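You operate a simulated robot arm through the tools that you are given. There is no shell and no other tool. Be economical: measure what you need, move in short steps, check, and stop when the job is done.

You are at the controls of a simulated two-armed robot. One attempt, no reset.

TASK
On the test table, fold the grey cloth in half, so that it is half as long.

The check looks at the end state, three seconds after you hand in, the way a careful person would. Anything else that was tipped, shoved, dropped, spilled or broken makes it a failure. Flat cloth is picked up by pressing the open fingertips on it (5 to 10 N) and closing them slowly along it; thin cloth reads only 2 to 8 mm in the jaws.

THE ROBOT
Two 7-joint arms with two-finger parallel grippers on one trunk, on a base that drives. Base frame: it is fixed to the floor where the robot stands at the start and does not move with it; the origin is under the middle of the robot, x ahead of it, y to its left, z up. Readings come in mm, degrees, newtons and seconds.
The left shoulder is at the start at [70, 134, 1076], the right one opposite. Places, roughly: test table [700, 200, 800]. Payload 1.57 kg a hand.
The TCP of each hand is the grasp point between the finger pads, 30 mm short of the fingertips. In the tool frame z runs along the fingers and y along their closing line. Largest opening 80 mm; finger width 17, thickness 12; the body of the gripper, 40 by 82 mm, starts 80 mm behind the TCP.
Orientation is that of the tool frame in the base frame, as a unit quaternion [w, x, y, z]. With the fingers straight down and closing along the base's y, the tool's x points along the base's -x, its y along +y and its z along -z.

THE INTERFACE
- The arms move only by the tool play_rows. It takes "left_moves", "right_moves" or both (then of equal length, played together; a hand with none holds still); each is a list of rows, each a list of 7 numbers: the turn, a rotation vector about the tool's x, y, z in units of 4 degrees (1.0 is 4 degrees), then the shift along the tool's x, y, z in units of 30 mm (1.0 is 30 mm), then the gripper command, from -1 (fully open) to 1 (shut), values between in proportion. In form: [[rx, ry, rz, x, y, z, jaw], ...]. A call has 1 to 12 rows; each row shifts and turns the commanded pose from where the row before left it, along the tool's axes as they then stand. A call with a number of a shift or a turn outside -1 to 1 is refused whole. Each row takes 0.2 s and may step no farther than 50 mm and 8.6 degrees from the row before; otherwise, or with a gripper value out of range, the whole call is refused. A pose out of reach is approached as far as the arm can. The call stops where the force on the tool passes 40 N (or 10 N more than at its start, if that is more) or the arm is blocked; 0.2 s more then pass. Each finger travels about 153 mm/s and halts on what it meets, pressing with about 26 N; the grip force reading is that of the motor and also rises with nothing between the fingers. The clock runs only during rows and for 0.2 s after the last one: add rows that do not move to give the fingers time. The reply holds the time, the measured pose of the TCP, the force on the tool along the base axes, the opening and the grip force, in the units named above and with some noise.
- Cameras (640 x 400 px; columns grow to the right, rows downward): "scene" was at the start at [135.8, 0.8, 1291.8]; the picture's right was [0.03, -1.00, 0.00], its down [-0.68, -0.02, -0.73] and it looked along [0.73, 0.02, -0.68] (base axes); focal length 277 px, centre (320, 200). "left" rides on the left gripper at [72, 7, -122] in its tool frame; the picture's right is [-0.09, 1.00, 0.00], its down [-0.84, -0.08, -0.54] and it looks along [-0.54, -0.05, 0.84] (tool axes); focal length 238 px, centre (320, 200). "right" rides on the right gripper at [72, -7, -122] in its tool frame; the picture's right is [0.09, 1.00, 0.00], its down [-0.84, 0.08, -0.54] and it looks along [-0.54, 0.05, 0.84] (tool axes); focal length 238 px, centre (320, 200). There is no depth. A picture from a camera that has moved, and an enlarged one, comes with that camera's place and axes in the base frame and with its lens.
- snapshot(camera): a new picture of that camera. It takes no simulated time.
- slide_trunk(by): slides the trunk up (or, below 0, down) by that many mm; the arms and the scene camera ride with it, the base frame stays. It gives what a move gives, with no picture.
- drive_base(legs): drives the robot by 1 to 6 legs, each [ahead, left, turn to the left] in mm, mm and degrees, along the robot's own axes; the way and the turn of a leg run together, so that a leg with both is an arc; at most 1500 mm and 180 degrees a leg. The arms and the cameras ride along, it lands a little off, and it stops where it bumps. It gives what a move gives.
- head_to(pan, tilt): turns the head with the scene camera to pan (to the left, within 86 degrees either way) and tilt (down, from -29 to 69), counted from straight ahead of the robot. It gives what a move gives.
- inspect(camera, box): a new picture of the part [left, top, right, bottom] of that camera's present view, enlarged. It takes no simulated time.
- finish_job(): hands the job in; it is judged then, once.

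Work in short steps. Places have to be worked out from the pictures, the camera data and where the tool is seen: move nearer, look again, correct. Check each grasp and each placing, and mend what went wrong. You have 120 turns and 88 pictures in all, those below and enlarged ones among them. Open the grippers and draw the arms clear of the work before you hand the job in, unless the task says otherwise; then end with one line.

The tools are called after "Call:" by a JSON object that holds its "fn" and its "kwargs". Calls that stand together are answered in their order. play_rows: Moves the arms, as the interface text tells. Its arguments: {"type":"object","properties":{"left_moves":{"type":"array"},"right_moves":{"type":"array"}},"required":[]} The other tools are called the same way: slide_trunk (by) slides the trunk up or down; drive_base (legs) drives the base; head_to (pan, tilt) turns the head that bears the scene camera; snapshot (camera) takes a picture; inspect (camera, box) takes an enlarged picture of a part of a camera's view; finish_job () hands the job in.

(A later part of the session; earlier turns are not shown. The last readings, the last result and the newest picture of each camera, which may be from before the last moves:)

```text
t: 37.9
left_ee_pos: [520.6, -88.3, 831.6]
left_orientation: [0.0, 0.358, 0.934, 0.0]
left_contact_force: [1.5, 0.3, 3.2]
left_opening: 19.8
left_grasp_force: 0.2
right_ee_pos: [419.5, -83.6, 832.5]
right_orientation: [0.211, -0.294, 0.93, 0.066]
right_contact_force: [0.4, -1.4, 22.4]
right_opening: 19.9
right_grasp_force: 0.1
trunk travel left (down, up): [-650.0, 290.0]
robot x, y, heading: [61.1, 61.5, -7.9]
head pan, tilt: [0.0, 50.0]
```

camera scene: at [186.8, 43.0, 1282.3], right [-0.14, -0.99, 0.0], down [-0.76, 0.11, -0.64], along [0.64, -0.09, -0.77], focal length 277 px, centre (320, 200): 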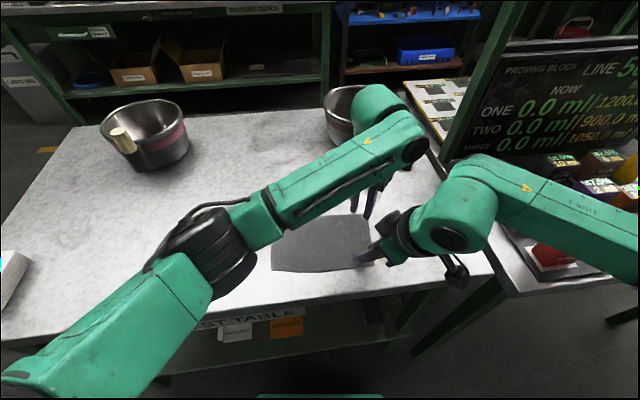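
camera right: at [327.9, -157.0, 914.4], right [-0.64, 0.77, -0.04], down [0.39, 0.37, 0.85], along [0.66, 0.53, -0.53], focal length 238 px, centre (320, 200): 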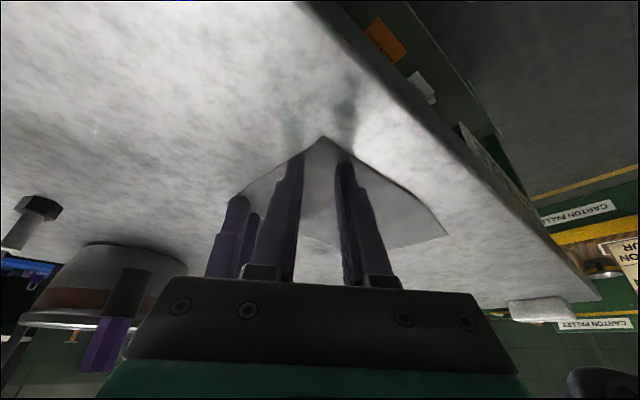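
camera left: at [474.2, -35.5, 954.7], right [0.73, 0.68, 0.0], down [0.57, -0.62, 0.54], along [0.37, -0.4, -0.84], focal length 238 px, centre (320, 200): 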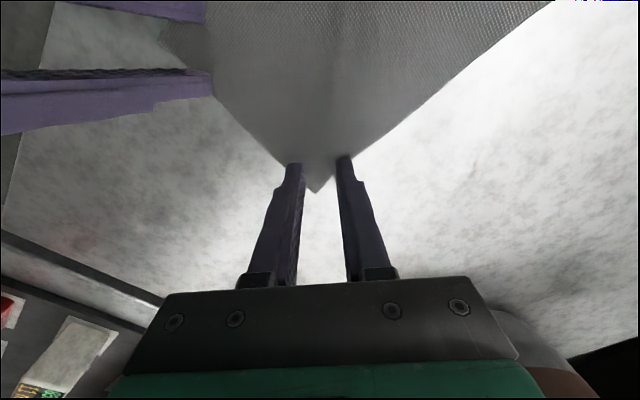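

Both are in contact, the left light and the right a bit heavy. I'll trim both towards 7 N and close slowly.

Call:
{"fn": "play_rows", "kwargs": {"left_moves": [[0, 0, 0, 0, 0, 0.017, 0.5], [0, 0, 0, 0, 0, 0, 0.5], [0, 0, 0, 0, 0, 0, 0.55], [0, 0, 0, 0, 0, 0, 0.6], [0, 0, 0, 0, 0, 0, 0.65], [0, 0, 0, 0, 0, 0, 0.7], [0, 0, 0, 0, 0, 0, 0.75], [0, 0, 0, 0, 0, 0, 0.8], [0, 0, 0, 0, 0, 0, 0.85], [0, 0, 0, 0, 0, 0, 0.9], [0, 0, 0, 0, 0, 0, 0.95], [0, 0, 0, 0, 0, 0, 1]], "right_moves": [[0, 0, 0, -0.02, 0, -0.042, 0.5], [0, 0, 0, 0, 0, 0, 0.5], [0, 0, 0, 0, 0, 0, 0.55], [0, 0, 0, 0, 0, 0, 0.6], [0, 0, 0, 0, 0, 0, 0.65], [0, 0, 0, 0, 0, 0, 0.7], [0, 0, 0, 0, 0, 0, 0.75], [0, 0, 0, 0, 0, 0, 0.8], [0, 0, 0, 0, 0, 0, 0.85], [0, 0, 0, 0, 0, 0, 0.9], [0, 0, 0, 0, 0, 0, 0.95], [0, 0, 0, 0, 0, 0, 1]]}}

Call:
{"fn": "snapshot", "kwargs": {"camera": "right"}}

Call:
{"fn": "snapshot", "kwargs": {"camera": "left"}}

```text
t: 40.5
left_ee_pos: [521.3, -87.5, 832.0]
left_orientation: [0.002, 0.358, 0.934, 0.0]
left_contact_force: [-2.0, 0.5, 6.7]
left_opening: 1.9
left_grasp_force: 24.0
right_ee_pos: [417.2, -83.9, 831.3]
right_orientation: [0.209, -0.294, 0.93, 0.065]
right_contact_force: [1.0, 0.2, 12.9]
right_opening: 0.0
right_grasp_force: 21.1
trunk travel left (down, up): [-650.0, 290.0]
robot x, y, heading: [58.2, 62.6, -8.0]
head pan, tilt: [0.0, 50.0]
```

```text
58 pictures are left
camera right: at [326.5, -156.0, 912.4], right [-0.64, 0.77, -0.04], down [0.39, 0.37, 0.85], along [0.67, 0.53, -0.53], focal length 238 px, centre (320, 200)
```

right: 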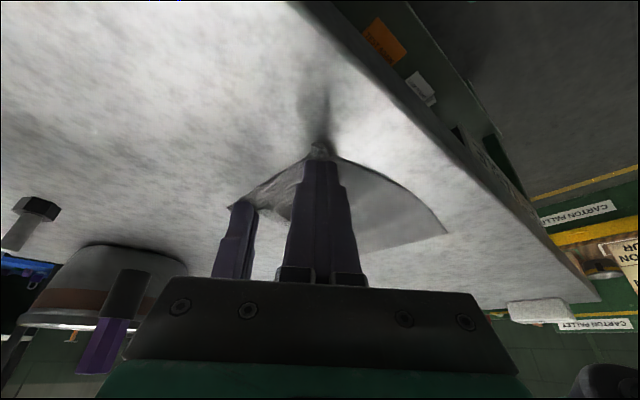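

```text
57 pictures are left
camera left: at [471.6, -35.3, 954.1], right [0.73, 0.68, 0.0], down [0.57, -0.62, 0.54], along [0.37, -0.4, -0.84], focal length 238 px, centre (320, 200)
```

left: 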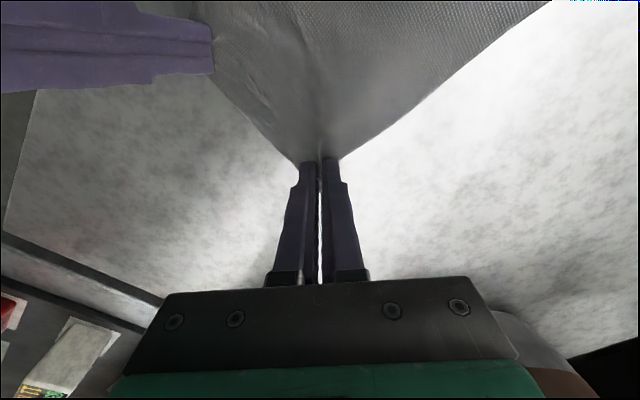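

The left jaws read 1.9 mm with a visible ridge, which looks like a grasp. The right reads 0.0, so I'll look closely.

Call:
{"fn": "inspect", "kwargs": {"camera": "right", "box": [220, 110, 460, 260]}}

Call:
{"fn": "inspect", "kwargs": {"camera": "left", "box": [220, 60, 420, 185]}}

```text
2.67 times, centred on (340, 185) of right
camera zoom: at [326.5, -156.0, 912.4], right [-0.64, 0.77, -0.04], down [0.39, 0.37, 0.85], along [0.67, 0.53, -0.53], focal length 636 px, centre (267, 240)
```

zoom: 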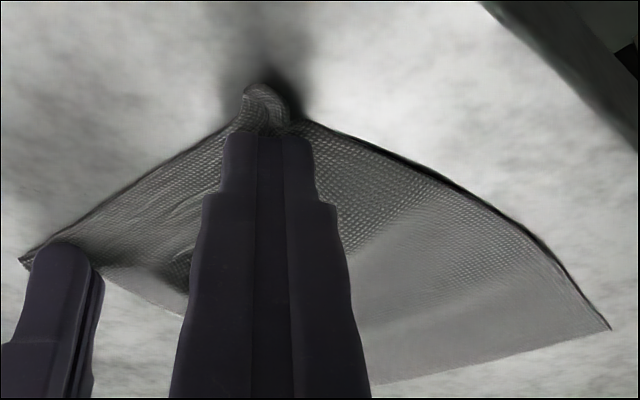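

```text
3.20 times, centred on (320, 122) of left
camera zoom: at [471.6, -35.3, 954.1], right [0.73, 0.68, 0.0], down [0.57, -0.62, 0.54], along [0.37, -0.4, -0.84], focal length 763 px, centre (320, 448)
```

zoom: 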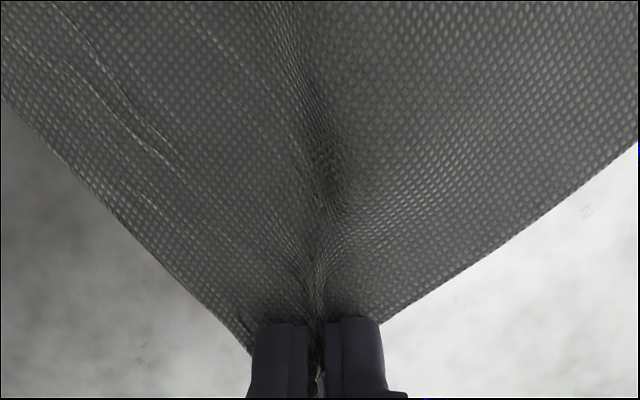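

The left is gripped well, but the right is doubtful. I'll lift the right hand 12 mm alone to see whether the cloth follows.

Call:
{"fn": "play_rows", "kwargs": {"right_moves": [[0, 0, 0, -0.08, 0, -0.18, 1], [0, 0, 0, -0.08, 0, -0.18, 1], [0, 0, 0, 0, 0, 0, 1]]}}

Call:
{"fn": "inspect", "kwargs": {"camera": "right", "box": [200, 90, 460, 250]}}

```text
t: 41.3
left_ee_pos: [521.1, -88.4, 831.1]
left_orientation: [0.0, 0.358, 0.934, 0.0]
left_contact_force: [-1.5, 1.4, 13.1]
left_opening: 1.9
left_grasp_force: 23.6
right_ee_pos: [417.6, -84.4, 843.9]
right_orientation: [0.208, -0.293, 0.931, 0.064]
right_contact_force: [-0.2, -0.2, -0.5]
right_opening: 0.0
right_grasp_force: 21.4
trunk travel left (down, up): [-650.0, 290.0]
robot x, y, heading: [58.3, 65.2, -7.8]
head pan, tilt: [0.0, 50.0]
```

```text
2.46 times, centred on (330, 170) of right
camera zoom: at [326.5, -156.3, 924.4], right [-0.64, 0.77, -0.04], down [0.39, 0.37, 0.85], along [0.66, 0.53, -0.53], focal length 587 px, centre (295, 274)
```

zoom: 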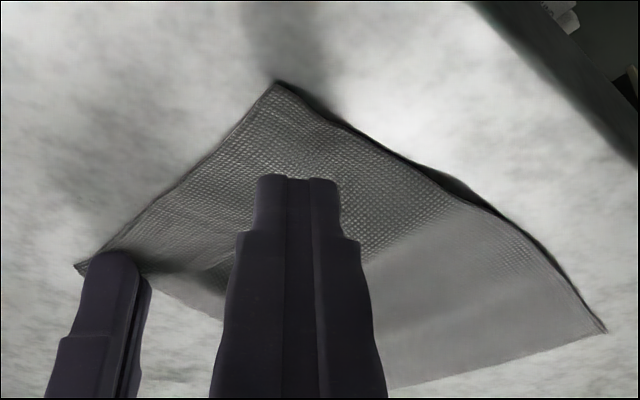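

The right hand missed, as too much tilt pressed only on the finger edge. I'll reopen to 28 mm, reduce the tilt to about 17°, set it slightly farther in and retry.

Call:
{"fn": "play_rows", "kwargs": {"right_moves": [[0, 0.67, 0, -0.08, 0, 0.02, 0.3], [0, 0.67, 0, -0.08, 0, 0.02, 0.3], [0, 0.67, 0, 0, 0, 0, 0.3], [0, 0, 0, 0.05, 0, 0.13, 0.3], [0, 0, 0, 0.05, 0, 0.13, 0.3], [0, 0, 0, 0, 0, 0, 0.3]]}}

Call:
{"fn": "inspect", "kwargs": {"camera": "right", "box": [200, 90, 460, 250]}}

```text
t: 42.7
left_ee_pos: [521.5, -88.6, 831.9]
left_orientation: [0.001, 0.357, 0.934, 0.0]
left_contact_force: [-0.2, 1.3, 14.1]
left_opening: 2.2
left_grasp_force: 23.5
right_ee_pos: [420.9, -81.4, 835.4]
right_orientation: [0.143, -0.297, 0.943, 0.044]
right_contact_force: [-0.3, 0.2, -0.4]
right_opening: 27.8
right_grasp_force: 0.1
trunk travel left (down, up): [-650.0, 290.0]
robot x, y, heading: [59.1, 62.2, -7.7]
head pan, tilt: [0.0, 50.0]
```

```text
2.46 times, centred on (330, 170) of right
camera zoom: at [339.4, -146.9, 931.7], right [-0.64, 0.77, -0.03], down [0.48, 0.43, 0.77], along [0.6, 0.48, -0.64], focal length 587 px, centre (295, 274)
```

zoom: 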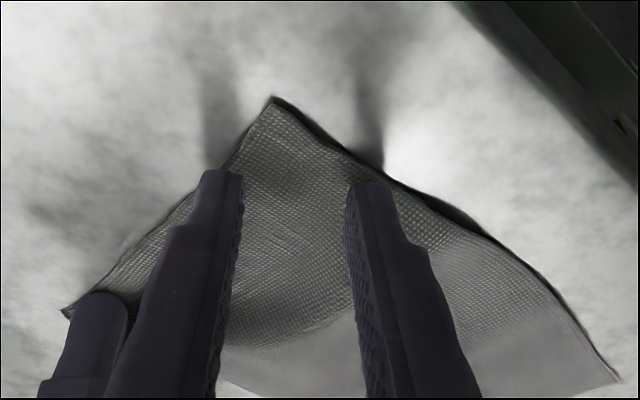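

Call:
{"fn": "play_rows", "kwargs": {"right_moves": [[0, 0, 0, -0.1, -0.03, 0.03, 0.35], [0, 0, 0, 0.02, 0, 0.07, 0.35], [0, 0, 0, 0.01, 0, 0.03, 0.35], [0, 0, 0, 0, 0, 0, 0.35]]}}

```text
t: 43.7
left_ee_pos: [520.0, -87.8, 830.6]
left_orientation: [0.001, 0.357, 0.934, -0.001]
left_contact_force: [1.1, 0.1, 14.5]
left_opening: 1.9
left_grasp_force: 23.6
right_ee_pos: [423.7, -81.7, 832.0]
right_orientation: [0.142, -0.297, 0.943, 0.044]
right_contact_force: [0.0, -1.5, 1.2]
right_opening: 25.8
right_grasp_force: 0.0
trunk travel left (down, up): [-650.0, 290.0]
robot x, y, heading: [55.7, 62.8, -7.7]
head pan, tilt: [0.0, 50.0]
```

Contact is just starting at 1.2 N, so I'll press about 1 mm more and read.

Call:
{"fn": "play_rows", "kwargs": {"right_moves": [[0, 0, 0, 0.012, 0, 0.035, 0.35], [0, 0, 0, 0, 0, 0, 0.35], [0, 0, 0, 0, 0, 0, 0.35]]}}

```text
t: 44.5
left_ee_pos: [520.9, -88.1, 830.2]
left_orientation: [0.001, 0.358, 0.934, -0.001]
left_contact_force: [2.0, -0.7, 10.8]
left_opening: 1.8
left_grasp_force: 24.2
right_ee_pos: [423.3, -82.7, 832.3]
right_orientation: [0.143, -0.297, 0.943, 0.044]
right_contact_force: [0.5, -0.8, 10.8]
right_opening: 25.9
right_grasp_force: 0.2
trunk travel left (down, up): [-650.0, 290.0]
robot x, y, heading: [58.1, 58.8, -8.0]
head pan, tilt: [0.0, 50.0]
```

The right presses with about 10 N, so I'll close it slowly.

Call:
{"fn": "play_rows", "kwargs": {"right_moves": [[0, 0, 0, 0, 0, 0, 0.41], [0, 0, 0, 0, 0, 0, 0.47], [0, 0, 0, 0, 0, 0, 0.53], [0, 0, 0, 0, 0, 0, 0.59], [0, 0, 0, 0, 0, 0, 0.65], [0, 0, 0, 0, 0, 0, 0.71], [0, 0, 0, 0, 0, 0, 0.77], [0, 0, 0, 0, 0, 0, 0.83], [0, 0, 0, 0, 0, 0, 0.89], [0, 0, 0, 0, 0, 0, 0.95], [0, 0, 0, 0, 0, 0, 1], [0, 0, 0, 0, 0, 0, 1]]}}

Call:
{"fn": "inspect", "kwargs": {"camera": "right", "box": [200, 90, 460, 250]}}

```text
t: 47.1
left_ee_pos: [520.6, -87.6, 832.1]
left_orientation: [0.001, 0.357, 0.934, 0.001]
left_contact_force: [-4.2, 0.9, 7.6]
left_opening: 2.0
left_grasp_force: 23.4
right_ee_pos: [423.9, -82.4, 830.7]
right_orientation: [0.143, -0.297, 0.943, 0.045]
right_contact_force: [5.1, -1.2, 17.1]
right_opening: 2.0
right_grasp_force: 22.7
trunk travel left (down, up): [-650.0, 290.0]
robot x, y, heading: [61.4, 59.9, -8.1]
head pan, tilt: [0.0, 50.0]
```

```text
2.46 times, centred on (330, 170) of right
camera zoom: at [342.5, -145.8, 928.3], right [-0.64, 0.77, -0.03], down [0.48, 0.43, 0.77], along [0.6, 0.48, -0.64], focal length 587 px, centre (295, 274)
```

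zoom: 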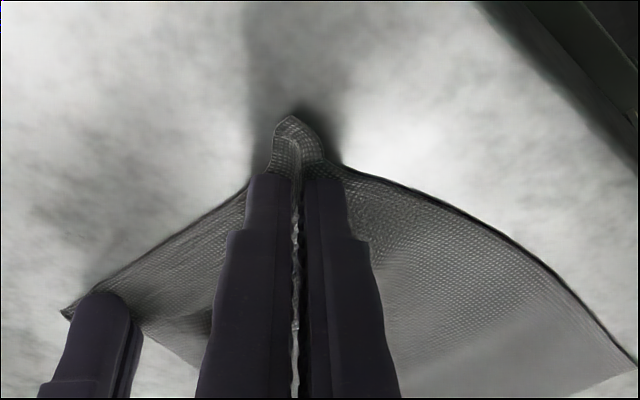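

Both jaws now hold the cloth at 2.0 mm. I'll lift both 25 mm together, then move left by driving.

Call:
{"fn": "play_rows", "kwargs": {"left_moves": [[0, 0, 0, 0, 0, -0.28, 1], [0, 0, 0, 0, 0, -0.28, 1], [0, 0, 0, 0, 0, -0.28, 1], [0, 0, 0, 0, 0, 0, 1]], "right_moves": [[0, 0, 0, -0.081, 0, -0.266, 1], [0, 0, 0, -0.081, 0, -0.266, 1], [0, 0, 0, -0.081, 0, -0.266, 1], [0, 0, 0, 0, 0, 0, 1]]}}

Call:
{"fn": "snapshot", "kwargs": {"camera": "scene"}}

Call:
{"fn": "snapshot", "kwargs": {"camera": "left"}}

```text
t: 48.1
left_ee_pos: [523.3, -88.4, 855.6]
left_orientation: [0.0, 0.358, 0.934, 0.0]
left_contact_force: [-4.8, 0.4, -0.3]
left_opening: 1.8
left_grasp_force: 23.6
right_ee_pos: [426.5, -83.1, 856.2]
right_orientation: [0.142, -0.298, 0.943, 0.045]
right_contact_force: [4.7, 0.2, 0.1]
right_opening: 1.9
right_grasp_force: 23.6
trunk travel left (down, up): [-650.0, 290.0]
robot x, y, heading: [56.1, 60.4, -8.0]
head pan, tilt: [0.0, 50.0]
```

```text
51 pictures are left
camera scene: at [186.3, 42.8, 1282.3], right [-0.14, -0.99, 0.0], down [-0.76, 0.11, -0.64], along [0.64, -0.09, -0.77], focal length 277 px, centre (320, 200)
```

scene: 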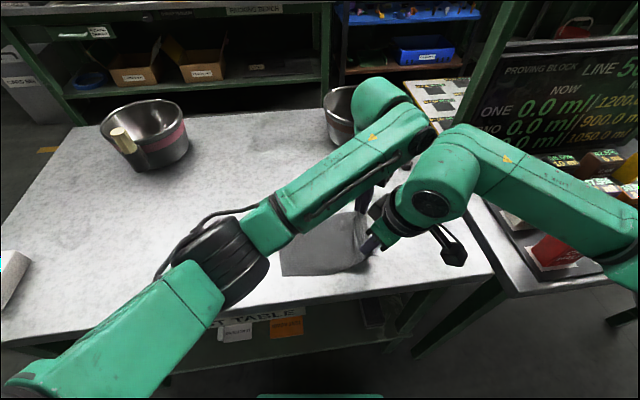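

```text
50 pictures are left
camera left: at [473.4, -36.2, 978.7], right [0.73, 0.68, 0.0], down [0.57, -0.62, 0.54], along [0.37, -0.4, -0.84], focal length 238 px, centre (320, 200)
```

left: 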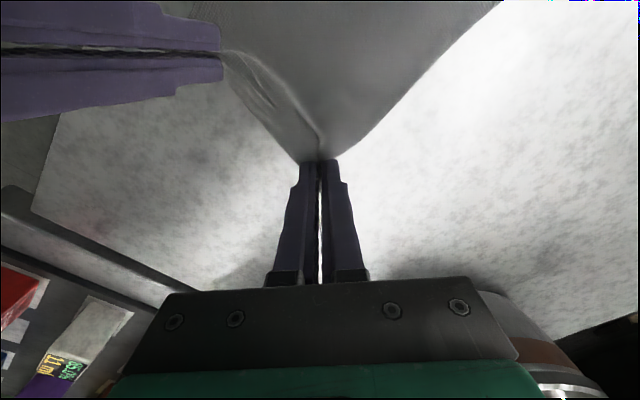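

Both corners are up and the edge is taut. I'll drive left 40 mm along the cloth's long axis, lift 30 more and drive another 40.

Call:
{"fn": "drive_base", "kwargs": {"legs": [[-2.5, 40, 0]]}}

Call:
{"fn": "play_rows", "kwargs": {"left_moves": [[0, 0, 0, 0, 0, -0.33, 1], [0, 0, 0, 0, 0, -0.33, 1], [0, 0, 0, 0, 0, -0.33, 1], [0, 0, 0, 0, 0, 0, 1]], "right_moves": [[0, 0, 0, -0.097, 0, -0.319, 1], [0, 0, 0, -0.097, 0, -0.319, 1], [0, 0, 0, -0.097, 0, -0.319, 1], [0, 0, 0, 0, 0, 0, 1]]}}

Call:
{"fn": "drive_base", "kwargs": {"legs": [[-2.5, 40, 0]]}}

Call:
{"fn": "snapshot", "kwargs": {"camera": "scene"}}

Call:
{"fn": "snapshot", "kwargs": {"camera": "left"}}

Call:
{"fn": "snapshot", "kwargs": {"camera": "right"}}

```text
t: 48.9
left_ee_pos: [524.0, -50.0, 855.0]
left_orientation: [-0.001, 0.357, 0.934, 0.0]
left_contact_force: [-3.6, 0.6, 0.2]
left_opening: 2.0
left_grasp_force: 23.6
right_ee_pos: [428.2, -42.5, 855.7]
right_orientation: [0.141, -0.297, 0.943, 0.045]
right_contact_force: [4.5, -0.6, -0.1]
right_opening: 1.6
right_grasp_force: 23.9
trunk travel left (down, up): [-650.0, 290.0]
robot x, y, heading: [58.8, 104.1, -8.0]
head pan, tilt: [0.0, 50.0]
```

```text
t: 49.9
left_ee_pos: [525.7, -50.5, 884.8]
left_orientation: [-0.001, 0.358, 0.934, 0.0]
left_contact_force: [-6.0, 0.9, 0.6]
left_opening: 2.0
left_grasp_force: 23.7
right_ee_pos: [428.5, -42.6, 885.3]
right_orientation: [0.142, -0.296, 0.943, 0.045]
right_contact_force: [5.8, -0.2, -0.8]
right_opening: 1.9
right_grasp_force: 23.2
trunk travel left (down, up): [-650.0, 290.0]
robot x, y, heading: [58.9, 104.3, -8.1]
head pan, tilt: [0.0, 50.0]
```

```text
t: 50.8
left_ee_pos: [529.1, -10.7, 884.6]
left_orientation: [-0.001, 0.36, 0.933, -0.001]
left_contact_force: [-6.2, 0.6, -0.1]
left_opening: 1.9
left_grasp_force: 24.2
right_ee_pos: [432.0, -3.4, 885.0]
right_orientation: [0.142, -0.296, 0.944, 0.045]
right_contact_force: [6.8, -1.1, 0.4]
right_opening: 1.8
right_grasp_force: 23.3
trunk travel left (down, up): [-650.0, 290.0]
robot x, y, heading: [63.6, 140.9, -7.9]
head pan, tilt: [0.0, 50.0]
```

```text
49 pictures are left
camera scene: at [192.7, 121.8, 1282.3], right [-0.14, -0.99, 0.0], down [-0.76, 0.11, -0.64], along [0.64, -0.09, -0.77], focal length 277 px, centre (320, 200)
```

scene: 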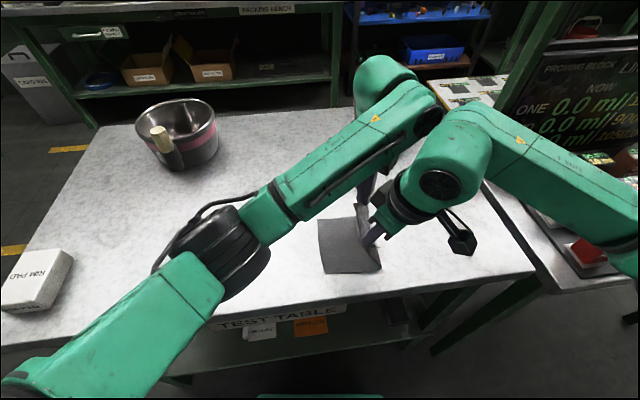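

```text
48 pictures are left
camera left: at [480.1, 41.8, 1007.4], right [0.74, 0.68, 0.0], down [0.57, -0.62, 0.54], along [0.37, -0.4, -0.84], focal length 238 px, centre (320, 200)
```

left: 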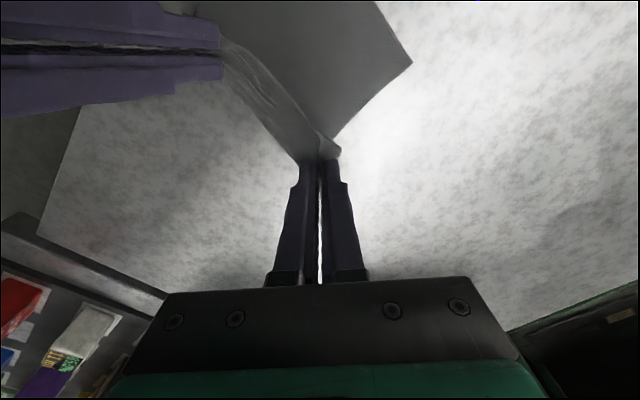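

```text
47 pictures are left
camera right: at [350.6, -68.1, 981.6], right [-0.64, 0.77, -0.03], down [0.48, 0.43, 0.76], along [0.6, 0.48, -0.64], focal length 238 px, centre (320, 200)
```

right: 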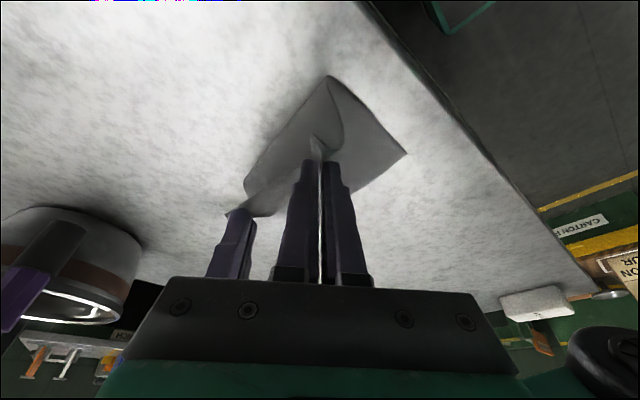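

Going well. The cloth slid slightly and its left corners are now near (416,84) and (540,79). About 71 mm of travel remains with a slight -x correction, so I'll drive 40 first and then look.

Call:
{"fn": "drive_base", "kwargs": {"legs": [[-8, 40, 0]]}}

Call:
{"fn": "play_rows", "kwargs": {"left_moves": [[0, 0, 0, 0, 0, 0.33, 1], [0, 0, 0, 0, 0, 0.33, 1], [0, 0, 0, 0, 0, 0, 1]], "right_moves": [[0, 0, 0, 0.097, 0, 0.319, 1], [0, 0, 0, 0.097, 0, 0.319, 1], [0, 0, 0, 0, 0, 0, 1]]}}

Call:
{"fn": "snapshot", "kwargs": {"camera": "left"}}

Call:
{"fn": "snapshot", "kwargs": {"camera": "right"}}

Call:
{"fn": "snapshot", "kwargs": {"camera": "scene"}}

```text
t: 51.7
left_ee_pos: [527.0, 29.7, 883.0]
left_orientation: [-0.001, 0.359, 0.933, 0.001]
left_contact_force: [-4.7, 0.6, 0.3]
left_opening: 1.9
left_grasp_force: 23.4
right_ee_pos: [429.9, 36.0, 885.0]
right_orientation: [0.142, -0.296, 0.943, 0.046]
right_contact_force: [5.2, -0.8, 0.6]
right_opening: 2.1
right_grasp_force: 23.0
trunk travel left (down, up): [-650.0, 290.0]
robot x, y, heading: [60.2, 179.6, -8.2]
head pan, tilt: [0.0, 50.0]
```

```text
t: 52.5
left_ee_pos: [526.1, 30.3, 864.8]
left_orientation: [-0.001, 0.359, 0.933, 0.0]
left_contact_force: [-5.3, 0.1, -0.5]
left_opening: 1.8
left_grasp_force: 23.6
right_ee_pos: [430.8, 38.3, 867.0]
right_orientation: [0.142, -0.296, 0.943, 0.045]
right_contact_force: [5.5, -0.7, -0.5]
right_opening: 1.6
right_grasp_force: 23.2
trunk travel left (down, up): [-650.0, 290.0]
robot x, y, heading: [62.5, 181.3, -7.8]
head pan, tilt: [0.0, 50.0]
```

```text
46 pictures are left
camera left: at [478.3, 83.3, 987.7], right [0.74, 0.68, 0.0], down [0.57, -0.62, 0.54], along [0.37, -0.4, -0.84], focal length 238 px, centre (320, 200)
```

left: 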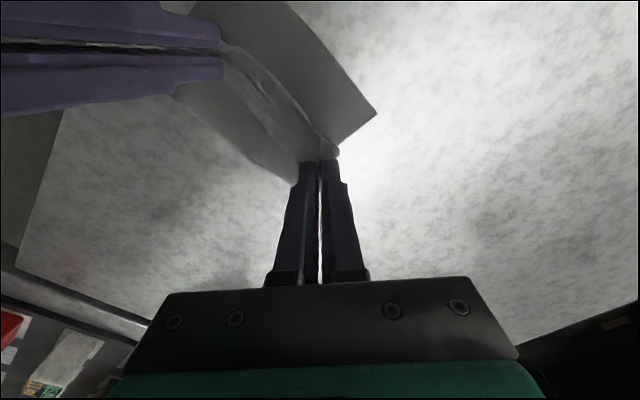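

```text
45 pictures are left
camera right: at [348.7, -25.9, 962.7], right [-0.64, 0.77, -0.03], down [0.48, 0.43, 0.76], along [0.6, 0.48, -0.64], focal length 238 px, centre (320, 200)
```

right: 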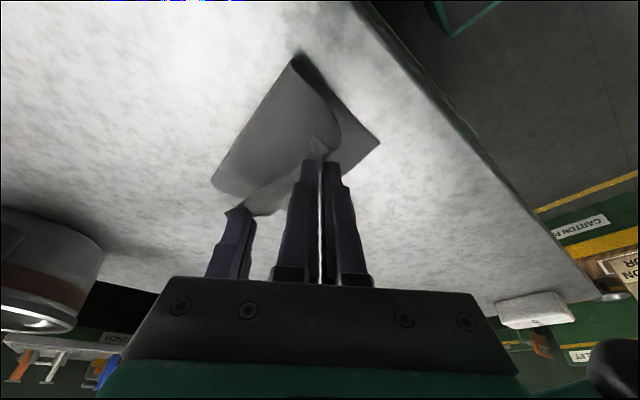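

```text
44 pictures are left
camera scene: at [190.2, 163.8, 1282.4], right [-0.14, -0.99, 0.0], down [-0.76, 0.11, -0.64], along [0.64, -0.09, -0.77], focal length 277 px, centre (320, 200)
```

scene: 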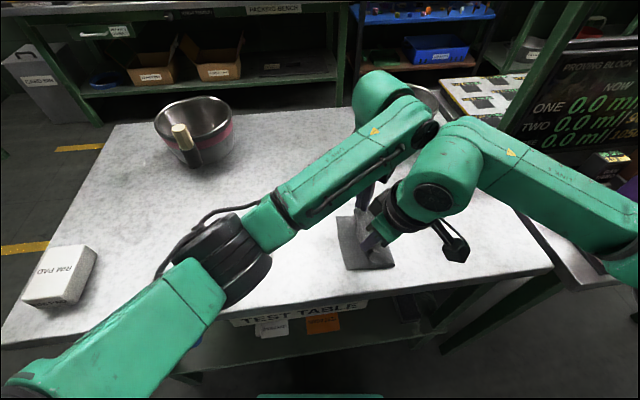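

The cloth is lying still and the fold is straight. I'll drive about 31 mm more left and 6 mm back toward the robot, then lower most of the way.

Call:
{"fn": "drive_base", "kwargs": {"legs": [[-10.3, 30, 0]]}}

Call:
{"fn": "play_rows", "kwargs": {"left_moves": [[0, 0, 0, 0, 0, 0.28, 1], [0, 0, 0, 0, 0, 0.28, 1], [0, 0, 0, 0, 0, 0.1, 1], [0, 0, 0, 0, 0, 0, 1]], "right_moves": [[0, 0, 0, 0.082, 0, 0.27, 1], [0, 0, 0, 0.082, 0, 0.27, 1], [0, 0, 0, 0.03, 0, 0.15, 1], [0, 0, 0, 0, 0, 0, 1]]}}

Call:
{"fn": "snapshot", "kwargs": {"camera": "left"}}

Call:
{"fn": "snapshot", "kwargs": {"camera": "right"}}

```text
t: 53.3
left_ee_pos: [521.8, 59.3, 863.6]
left_orientation: [-0.001, 0.36, 0.933, 0.001]
left_contact_force: [-5.7, 1.4, 0.0]
left_opening: 1.9
left_grasp_force: 23.4
right_ee_pos: [423.0, 68.1, 865.3]
right_orientation: [0.142, -0.296, 0.944, 0.045]
right_contact_force: [5.6, -0.5, -0.7]
right_opening: 1.6
right_grasp_force: 23.0
trunk travel left (down, up): [-650.0, 290.0]
robot x, y, heading: [55.1, 214.5, -8.1]
head pan, tilt: [0.0, 50.0]
```

```text
t: 54.3
left_ee_pos: [521.6, 61.0, 846.1]
left_orientation: [-0.001, 0.359, 0.933, 0.0]
left_contact_force: [-3.8, -0.1, 0.5]
left_opening: 2.0
left_grasp_force: 23.8
right_ee_pos: [425.4, 70.5, 843.6]
right_orientation: [0.141, -0.295, 0.944, 0.044]
right_contact_force: [3.9, 0.3, -0.8]
right_opening: 1.8
right_grasp_force: 23.7
trunk travel left (down, up): [-650.0, 290.0]
robot x, y, heading: [54.8, 216.5, -7.8]
head pan, tilt: [0.0, 50.0]
```

```text
43 pictures are left
camera left: at [471.9, 114.3, 968.0], right [0.74, 0.68, 0.0], down [0.57, -0.62, 0.54], along [0.36, -0.4, -0.84], focal length 238 px, centre (320, 200)
```

left: 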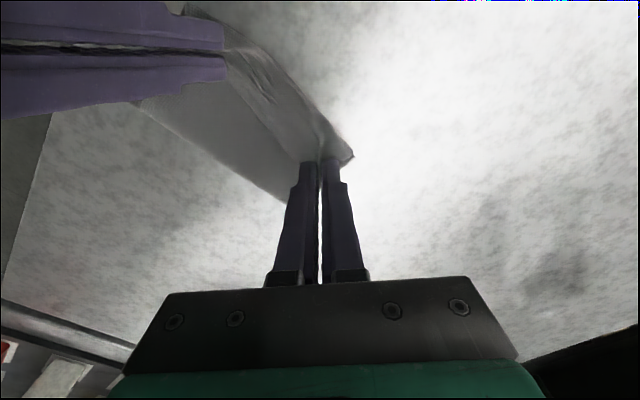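

```text
42 pictures are left
camera right: at [343.2, 5.2, 940.4], right [-0.64, 0.77, -0.03], down [0.48, 0.43, 0.76], along [0.6, 0.48, -0.64], focal length 238 px, centre (320, 200)
```

right: 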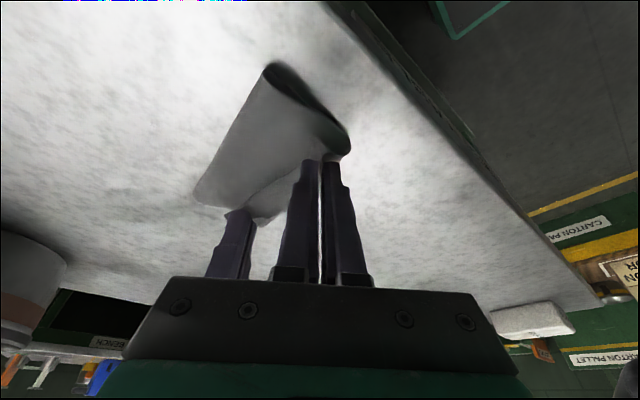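

The held edge lines up within a few millimetres. I'll trim the left by +4 mm and the right by -2 mm in y, then lower to just over the lower layer.

Call:
{"fn": "play_rows", "kwargs": {"left_moves": [[0, 0, 0, 0.09, 0.1, 0, 1], [0, 0, 0, 0, 0, 0.17, 1], [0, 0, 0, 0, 0, 0.17, 1], [0, 0, 0, 0, 0, 0, 1]], "right_moves": [[0, 0, 0, 0.037, -0.055, 0, 1], [0, 0, 0, 0.035, 0, 0.12, 1], [0, 0, 0, 0.035, 0, 0.12, 1], [0, 0, 0, 0, 0, 0, 1]]}}

Call:
{"fn": "inspect", "kwargs": {"camera": "left", "box": [120, 0, 420, 210]}}

Call:
{"fn": "inspect", "kwargs": {"camera": "right", "box": [170, 40, 400, 240]}}

```text
t: 55.3
left_ee_pos: [521.6, 66.2, 835.8]
left_orientation: [-0.001, 0.359, 0.933, -0.001]
left_contact_force: [-4.2, 0.8, 0.6]
left_opening: 2.0
left_grasp_force: 23.5
right_ee_pos: [424.0, 68.1, 835.7]
right_orientation: [0.142, -0.296, 0.944, 0.044]
right_contact_force: [3.9, -0.1, 0.8]
right_opening: 2.0
right_grasp_force: 23.4
trunk travel left (down, up): [-650.0, 290.0]
robot x, y, heading: [55.9, 213.5, -7.8]
head pan, tilt: [0.0, 50.0]
```

```text
1.90 times, centred on (270, 105) of left
camera zoom: at [472.1, 118.2, 958.1], right [0.74, 0.68, 0.0], down [0.57, -0.62, 0.54], along [0.37, -0.4, -0.84], focal length 454 px, centre (415, 381)
```

zoom: 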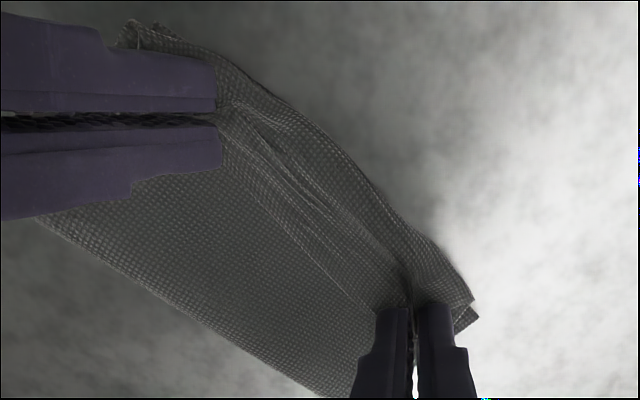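

```text
2.00 times, centred on (285, 140) of right
camera zoom: at [342.8, 3.2, 932.6], right [-0.64, 0.77, -0.03], down [0.48, 0.43, 0.76], along [0.6, 0.48, -0.64], focal length 477 px, centre (390, 320)
```

zoom: 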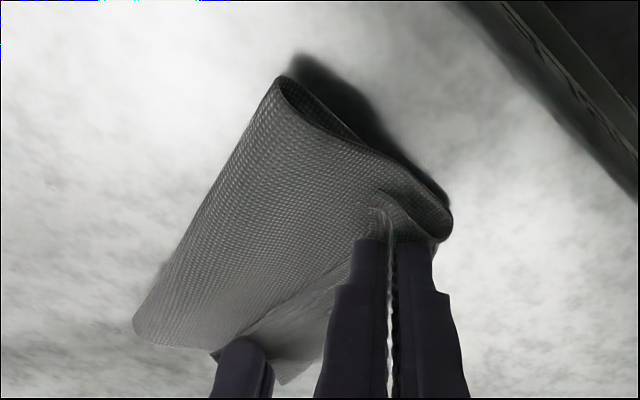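

The held edge lies on the lower edge. I'll lower the last 3 mm, then open the jaws gently.

Call:
{"fn": "play_rows", "kwargs": {"left_moves": [[0, 0, 0, 0, 0, 0.08, 1], [0, 0, 0, 0, 0, 0, 1], [0, 0, 0, 0, 0, 0, 0.9], [0, 0, 0, 0, 0, 0, 0.8], [0, 0, 0, 0, 0, 0, 0.7], [0, 0, 0, 0, 0, 0, 0.6], [0, 0, 0, 0, 0, 0, 0.5], [0, 0, 0, 0, 0, 0, 0.5]], "right_moves": [[0, 0, 0, 0.02, 0, 0.07, 1], [0, 0, 0, 0, 0, 0, 1], [0, 0, 0, 0, 0, 0, 0.9], [0, 0, 0, 0, 0, 0, 0.8], [0, 0, 0, 0, 0, 0, 0.7], [0, 0, 0, 0, 0, 0, 0.6], [0, 0, 0, 0, 0, 0, 0.5], [0, 0, 0, 0, 0, 0, 0.5]]}}

Call:
{"fn": "inspect", "kwargs": {"camera": "left", "box": [120, 0, 420, 210]}}

Call:
{"fn": "inspect", "kwargs": {"camera": "right", "box": [170, 40, 400, 240]}}

```text
t: 57.1
left_ee_pos: [520.9, 64.8, 833.4]
left_orientation: [-0.001, 0.359, 0.933, 0.0]
left_contact_force: [0.2, -0.5, 3.2]
left_opening: 18.4
left_grasp_force: 0.1
right_ee_pos: [424.4, 68.2, 833.6]
right_orientation: [0.141, -0.296, 0.944, 0.044]
right_contact_force: [0.6, -0.3, 1.5]
right_opening: 18.8
right_grasp_force: 0.0
trunk travel left (down, up): [-650.0, 290.0]
robot x, y, heading: [58.0, 216.2, -7.9]
head pan, tilt: [0.0, 50.0]
```

```text
1.90 times, centred on (270, 105) of left
camera zoom: at [471.8, 118.0, 956.1], right [0.74, 0.68, 0.0], down [0.57, -0.62, 0.54], along [0.37, -0.4, -0.84], focal length 454 px, centre (415, 381)
```

zoom: 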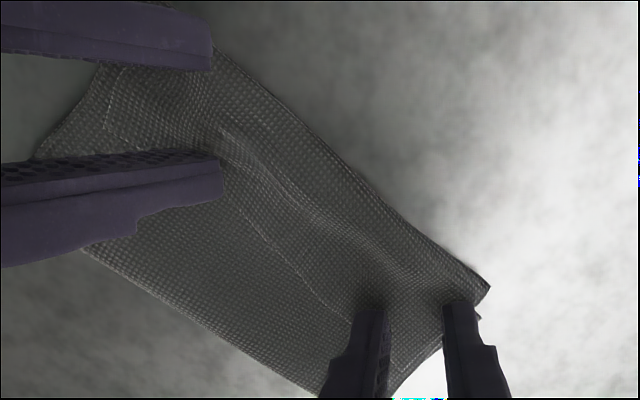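

```text
2.00 times, centred on (285, 140) of right
camera zoom: at [342.1, 3.2, 930.6], right [-0.64, 0.77, -0.03], down [0.48, 0.43, 0.76], along [0.6, 0.48, -0.64], focal length 477 px, centre (390, 320)
```

zoom: 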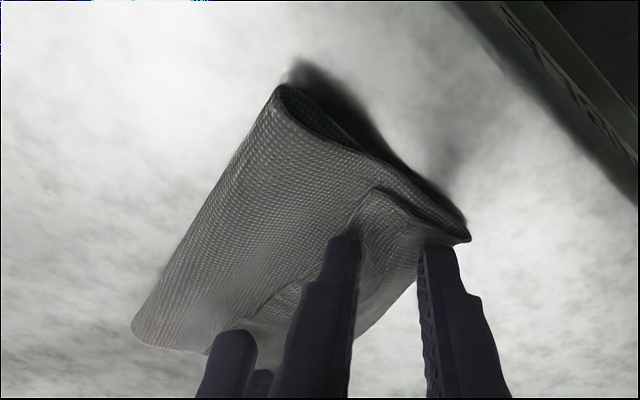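

Both corners are released and lie on the lower ones. I'll raise both hands straight up, then look from above.

Call:
{"fn": "play_rows", "kwargs": {"left_moves": [[0, 0, 0, 0, 0, -0.3, 0.4], [0, 0, 0, 0, 0, -0.8, 0.4], [0, 0, 0, 0, 0, -0.9, 0.4], [0, 0, 0, 0, 0, -0.9, 0.4], [0, 0, 0, 0, 0, 0, 0.4]], "right_moves": [[0, 0, 0, 0, 0, -0.3, 0.4], [0, 0, 0, 0.1, 0, -0.8, 0.4], [0, 0, 0, 0.1, 0, -0.9, 0.4], [0, 0, 0, 0.1, 0, -0.9, 0.4], [0, 0, 0, 0, 0, 0, 0.4]]}}

Call:
{"fn": "snapshot", "kwargs": {"camera": "left"}}

Call:
{"fn": "snapshot", "kwargs": {"camera": "right"}}

Call:
{"fn": "inspect", "kwargs": {"camera": "scene", "box": [300, 160, 460, 300]}}

```text
t: 58.3
left_ee_pos: [520.1, 65.8, 919.4]
left_orientation: [-0.001, 0.359, 0.933, -0.001]
left_contact_force: [0.0, 0.3, 0.7]
left_opening: 23.9
left_grasp_force: 0.0
right_ee_pos: [396.5, 48.6, 915.1]
right_orientation: [0.142, -0.296, 0.944, 0.045]
right_contact_force: [0.7, -0.4, -0.8]
right_opening: 23.8
right_grasp_force: 0.0
trunk travel left (down, up): [-650.0, 290.0]
robot x, y, heading: [56.5, 216.0, -8.1]
head pan, tilt: [0.0, 50.0]
```

```text
37 pictures are left
camera left: at [472.5, 117.7, 1042.3], right [0.74, 0.68, 0.0], down [0.57, -0.62, 0.54], along [0.37, -0.4, -0.84], focal length 238 px, centre (320, 200)
```

left: 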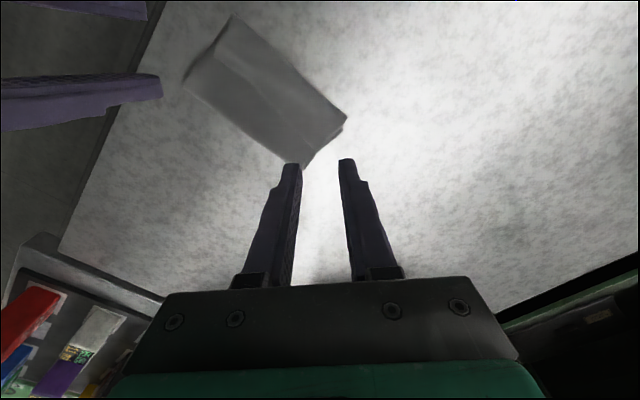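

```text
36 pictures are left
camera right: at [315.0, -16.2, 1012.0], right [-0.64, 0.77, -0.03], down [0.48, 0.43, 0.76], along [0.6, 0.48, -0.64], focal length 238 px, centre (320, 200)
```

right: 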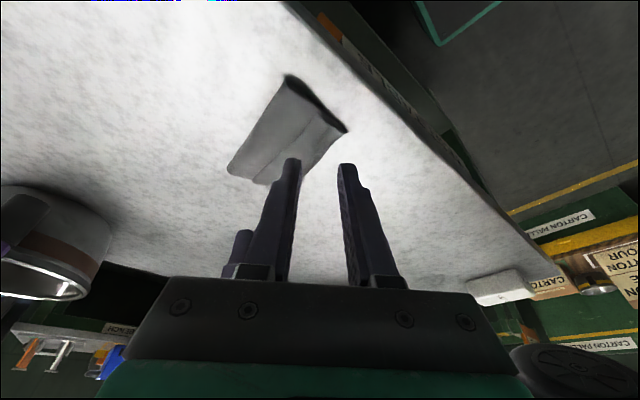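

```text
2.86 times, centred on (380, 230) of scene
camera zoom: at [184.9, 195.0, 1282.3], right [-0.14, -0.99, 0.0], down [-0.76, 0.11, -0.64], along [0.64, -0.09, -0.77], focal length 791 px, centre (149, 114)
```

zoom: 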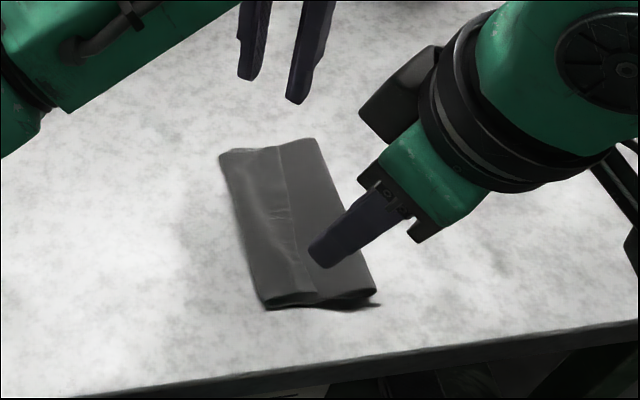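

The cloth is folded with edges that look aligned. A line runs along the top, so I'll draw the right hand aside to see it clearly.

Call:
{"fn": "play_rows", "kwargs": {"right_moves": [[0, 0, 0, 0.6, -0.6, -0.5, 0.4], [0, 0, 0, 0.6, -0.6, -0.5, 0.4], [0, 0, 0, 0.6, -0.6, -0.5, 0.4], [0, 0, 0, 0.4, -0.8, -0.3, 0.4], [0, 0, 0, 0.2, -0.8, 0, 0.4], [0, 0, 0, 0.2, -0.8, 0, 0.4]]}}

Call:
{"fn": "inspect", "kwargs": {"camera": "scene", "box": [330, 190, 430, 270]}}

Call:
{"fn": "inspect", "kwargs": {"camera": "left", "box": [160, 0, 370, 180]}}

```text
t: 59.7
left_ee_pos: [520.3, 65.2, 918.9]
left_orientation: [-0.001, 0.359, 0.933, 0.0]
left_contact_force: [0.2, 0.1, 0.5]
left_opening: 24.2
left_grasp_force: 0.1
right_ee_pos: [385.1, 5.2, 931.0]
right_orientation: [0.142, -0.294, 0.944, 0.044]
right_contact_force: [0.3, -0.2, -0.6]
right_opening: 23.8
right_grasp_force: 0.0
right hand out of reach, approached as far as the arm can: row 2, 3, 4, 5, 6
trunk travel left (down, up): [-650.0, 290.0]
robot x, y, heading: [59.4, 213.9, -7.9]
head pan, tilt: [0.0, 50.0]
```

```text
5.00 times, centred on (380, 230) of scene
camera zoom: at [184.3, 194.9, 1282.3], right [-0.14, -0.99, 0.0], down [-0.76, 0.11, -0.64], along [0.64, -0.09, -0.77], focal length 1384 px, centre (20, 50)
```

zoom: 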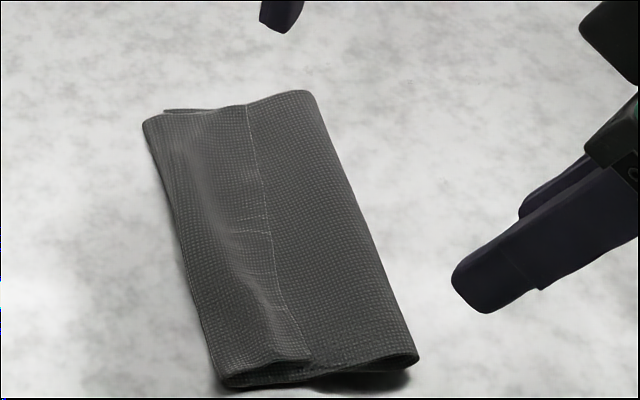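

```text
2.22 times, centred on (265, 90) of left
camera zoom: at [472.0, 117.6, 1042.3], right [0.74, 0.68, 0.0], down [0.57, -0.62, 0.54], along [0.37, -0.4, -0.84], focal length 530 px, centre (442, 444)
```

zoom: 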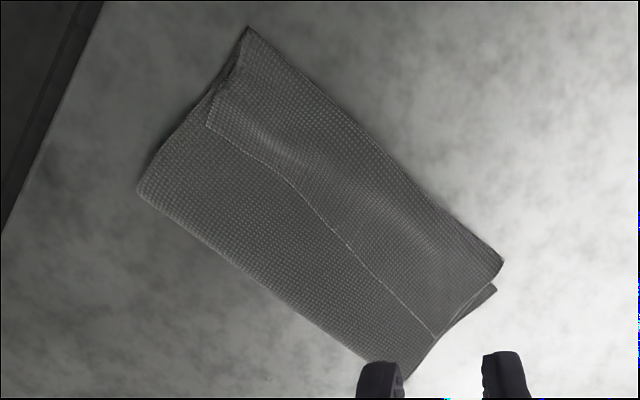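

The thin line on top is the free edge. The end strip (y≈52–86) folded back on itself, so I must flip that strip outward and then bring the edge back to the lower edge. First I park the left arm aside and start turning the right hand so its opened fingers can act as a rake along the edge.

Call:
{"fn": "play_rows", "kwargs": {"left_moves": [[0, 0, 0, 0, 0, -0.8, 0.4], [0, 0, 0, 0, 0, -0.6, 0.4], [0, 0, 0, 0.62, 0.563, 0, 0.4], [0, 0, 0, 0.62, 0.563, 0, 0.4], [0, 0, 0, 0.62, 0.563, 0, 0.4], [0, 0, 0, 0.62, 0.563, 0, 0.4], [0, 0, 0, 0.62, 0.563, 0, 0.4], [0, 0, 0, 0.62, 0.563, 0, 0.4], [0, 0, 0, 0.62, 0.563, 0, 0.4], [0, 0, 0, 0.62, 0.563, 0, 0.4], [0, 0, 0, 0, 0, 0, 0.4], [0, 0, 0, 0, 0, 0, 0.4]], "right_moves": [[0, 1, 0, 0, 0, 0, 0.4], [0, 1, 0, 0, 0, 0, 0.4], [0, 1, 0, 0, 0, 0, 0.4], [0, 1, 0, 0, 0, 0, 0.4], [0, 0.2, 0, 0, 0, 0, 0.4], [0, 0, 1, 0, 0, 0, 0.4], [0, 0, 1, 0, 0, 0, 0.4], [0, 0, 1, 0, 0, 0, 0.4], [0, 0, 1, 0, 0, 0, 0.4], [0, 0, 1, 0, 0, 0, 0.4], [0, 0, 1, 0, 0, 0, 0.4], [0, 0, 1, 0, 0, 0, 0.4]]}}

Call:
{"fn": "play_rows", "kwargs": {"right_moves": [[0, 0, 1, 0, 0, 0, -1], [0, 0, 1, 0, 0, 0, -1], [0, 0, 1, 0, 0, 0, -1], [0, 0, 1, 0, 0, 0, -1], [0, 0, 1, 0, 0, 0, -1], [0, 0, 1, 0, 0, 0, -1], [0, 0, 1, 0, 0, 0, -1], [0, 0, 1, 0, 0, 0, -1], [0, 0, 1, 0, 0, 0, -1], [0, 0, 1, 0, 0, 0, -1], [0, 0, 1, 0, 0, 0, -1], [0, 0, 1, 0, 0, 0, -1]]}}

```text
t: 62.3
left_ee_pos: [500.5, 267.2, 960.4]
left_orientation: [0.0, 0.359, 0.933, -0.001]
left_contact_force: [0.1, 0.0, 0.0]
left_opening: 23.9
left_grasp_force: 0.0
right_ee_pos: [384.6, 4.9, 928.6]
right_orientation: [0.002, -0.059, 0.998, 0.001]
right_contact_force: [0.1, -1.4, 0.0]
right_opening: 24.2
right_grasp_force: 0.1
trunk travel left (down, up): [-650.0, 290.0]
robot x, y, heading: [54.0, 215.4, -8.0]
head pan, tilt: [0.0, 50.0]
```

```text
t: 64.9
left_ee_pos: [502.4, 265.3, 960.1]
left_orientation: [0.0, 0.359, 0.933, -0.001]
left_contact_force: [1.1, -0.3, -0.4]
left_opening: 23.8
left_grasp_force: 0.0
right_ee_pos: [383.5, 5.3, 929.2]
right_orientation: [0.001, 0.353, 0.936, 0.002]
right_contact_force: [-0.3, -0.4, 0.5]
right_opening: 80.2
right_grasp_force: 0.1
trunk travel left (down, up): [-650.0, 290.0]
robot x, y, heading: [55.6, 215.1, -8.1]
head pan, tilt: [0.0, 50.0]
```

Right yaw is at about 49°. I'll turn the base 17° right, then finish the yaw and move the left arm farther aside.

Call:
{"fn": "drive_base", "kwargs": {"legs": [[0, 0, -17]]}}

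Call:
{"fn": "play_rows", "kwargs": {"left_moves": [[0, 0, 0, 0.8, 0.3, 0, 0.4], [0, 0, 0, 0.8, 0.3, 0, 0.4], [0, 0, 0, 0.8, 0.3, 0, 0.4], [0, 0, 0, 0.8, 0.3, 0, 0.4], [0, 0, 0, 0.8, 0.3, 0, 0.4], [0, 0, 0, 0.8, 0.3, 0, 0.4], [0, 0, 0, 0, 0, 0, 0.4], [0, 0, 0, 0, 0, 0, 0.4]], "right_moves": [[0, 0, 1, 0, 0, 0, -1], [0, 0, 1, 0, 0, 0, -1], [0, 0, 1, 0, 0, 0, -1], [0, 0, 1, 0, 0, 0, -1], [0, 0, 1, 0, 0, 0, -1], [0, 0, 1, 0, 0, 0, -1], [0, 0, 1, 0, 0, 0, -1], [0, 0, 1, 0, 0, 0, -1]]}}

Call:
{"fn": "head_to", "kwargs": {"pan": 5, "tilt": 52}}

Call:
{"fn": "snapshot", "kwargs": {"camera": "scene"}}

```text
t: 66.3
left_ee_pos: [495.6, 132.6, 958.9]
left_orientation: [0.0, 0.494, 0.869, -0.001]
left_contact_force: [0.4, 0.1, 0.2]
left_opening: 23.7
left_grasp_force: 0.1
right_ee_pos: [308.2, -81.2, 928.9]
right_orientation: [0.001, 0.487, 0.873, 0.002]
right_contact_force: [0.5, -0.8, 0.0]
right_opening: 80.1
right_grasp_force: 0.0
trunk travel left (down, up): [-650.0, 290.0]
robot x, y, heading: [54.6, 215.5, -25.0]
head pan, tilt: [0.0, 50.0]
```

```text
t: 68.1
left_ee_pos: [470.6, 285.0, 958.1]
left_orientation: [-0.001, 0.494, 0.87, 0.0]
left_contact_force: [-0.2, 0.0, -0.6]
left_opening: 24.0
left_grasp_force: 0.0
right_ee_pos: [308.1, -81.6, 928.5]
right_orientation: [0.001, 0.709, 0.705, 0.003]
right_contact_force: [0.4, 0.6, 0.7]
right_opening: 79.9
right_grasp_force: 0.1
trunk travel left (down, up): [-650.0, 290.0]
robot x, y, heading: [55.3, 217.2, -25.5]
head pan, tilt: [0.0, 50.0]
```

```text
t: 68.8
left_ee_pos: [469.6, 284.3, 959.9]
left_orientation: [-0.001, 0.494, 0.869, -0.001]
left_contact_force: [0.4, -0.3, -0.5]
left_opening: 23.8
left_grasp_force: 0.1
right_ee_pos: [309.0, -82.2, 927.5]
right_orientation: [0.002, 0.709, 0.705, 0.003]
right_contact_force: [0.3, -1.0, -1.1]
right_opening: 80.2
right_grasp_force: 0.0
trunk travel left (down, up): [-650.0, 290.0]
robot x, y, heading: [53.3, 214.1, -25.2]
head pan, tilt: [5.0, 52.0]
```

```text
32 pictures are left
camera scene: at [174.3, 165.8, 1279.7], right [-0.34, -0.94, 0.0], down [-0.74, 0.27, -0.62], along [0.58, -0.21, -0.79], focal length 277 px, centre (320, 200)
```

scene: 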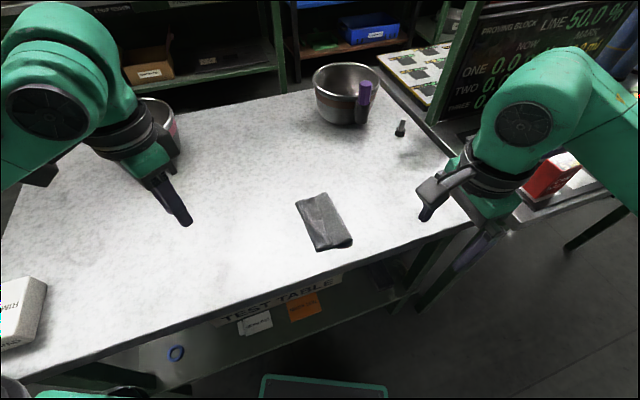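

The right hand now closes along x. I'll take a close look at the cloth from this clear view.

Call:
{"fn": "inspect", "kwargs": {"camera": "scene", "box": [275, 180, 375, 260]}}

```text
5.00 times, centred on (325, 220) of scene
camera zoom: at [174.3, 165.8, 1279.7], right [-0.34, -0.94, 0.0], down [-0.74, 0.27, -0.62], along [0.58, -0.21, -0.79], focal length 1384 px, centre (295, 100)
```

zoom: 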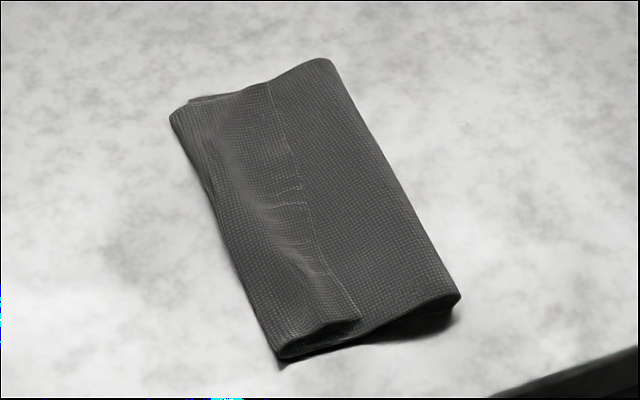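

The folded-back strip's free edge runs from (413,54) to (535,48). I'll bring the right hand, jaws wide, to (475,36) as a two-prong rake with a slight forward lean.

Call:
{"fn": "play_rows", "kwargs": {"right_moves": [[0, 0, 0, 0.49, 0.69, 0.15, -1], [0, 0, 0, 0.49, 0.69, 0.15, -1], [0, 0, 0, 0.49, 0.69, 0.15, -1], [0, 0, 0, 0.49, 0.69, 0.15, -1], [0, 0, 0, 0.49, 0.69, 0.15, -1], [0, 0, 0, 0.49, 0.69, 0.15, -1], [0, 0, 0, 0.49, 0.69, 0.15, -1], [0, 0, 0, 0.49, 0.69, 0.15, -1], [0, -0.83, 0, 0, 0, 0, -1], [0, -0.83, 0, 0, 0, 0, -1], [0, -0.83, 0, 0, 0, 0, -1], [0, 0, 0, 0, 0, 0, -1]]}}

Call:
{"fn": "snapshot", "kwargs": {"camera": "right"}}

```text
t: 71.4
left_ee_pos: [470.1, 285.5, 958.7]
left_orientation: [-0.001, 0.494, 0.869, 0.0]
left_contact_force: [0.4, 0.3, 0.0]
left_opening: 23.9
left_grasp_force: 0.1
right_ee_pos: [475.3, 34.2, 894.7]
right_orientation: [0.063, 0.707, 0.702, -0.059]
right_contact_force: [0.1, 0.0, 0.6]
right_opening: 79.9
right_grasp_force: 0.1
trunk travel left (down, up): [-650.0, 290.0]
robot x, y, heading: [54.2, 214.6, -25.1]
head pan, tilt: [5.0, 52.0]
```

```text
30 pictures are left
camera right: at [468.4, 126.9, 1002.9], right [1.0, 0.09, -0.01], down [0.07, -0.73, 0.68], along [0.05, -0.68, -0.73], focal length 238 px, centre (320, 200)
```

right: 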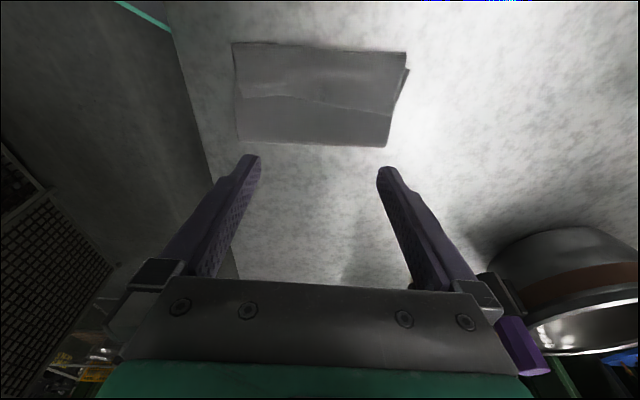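

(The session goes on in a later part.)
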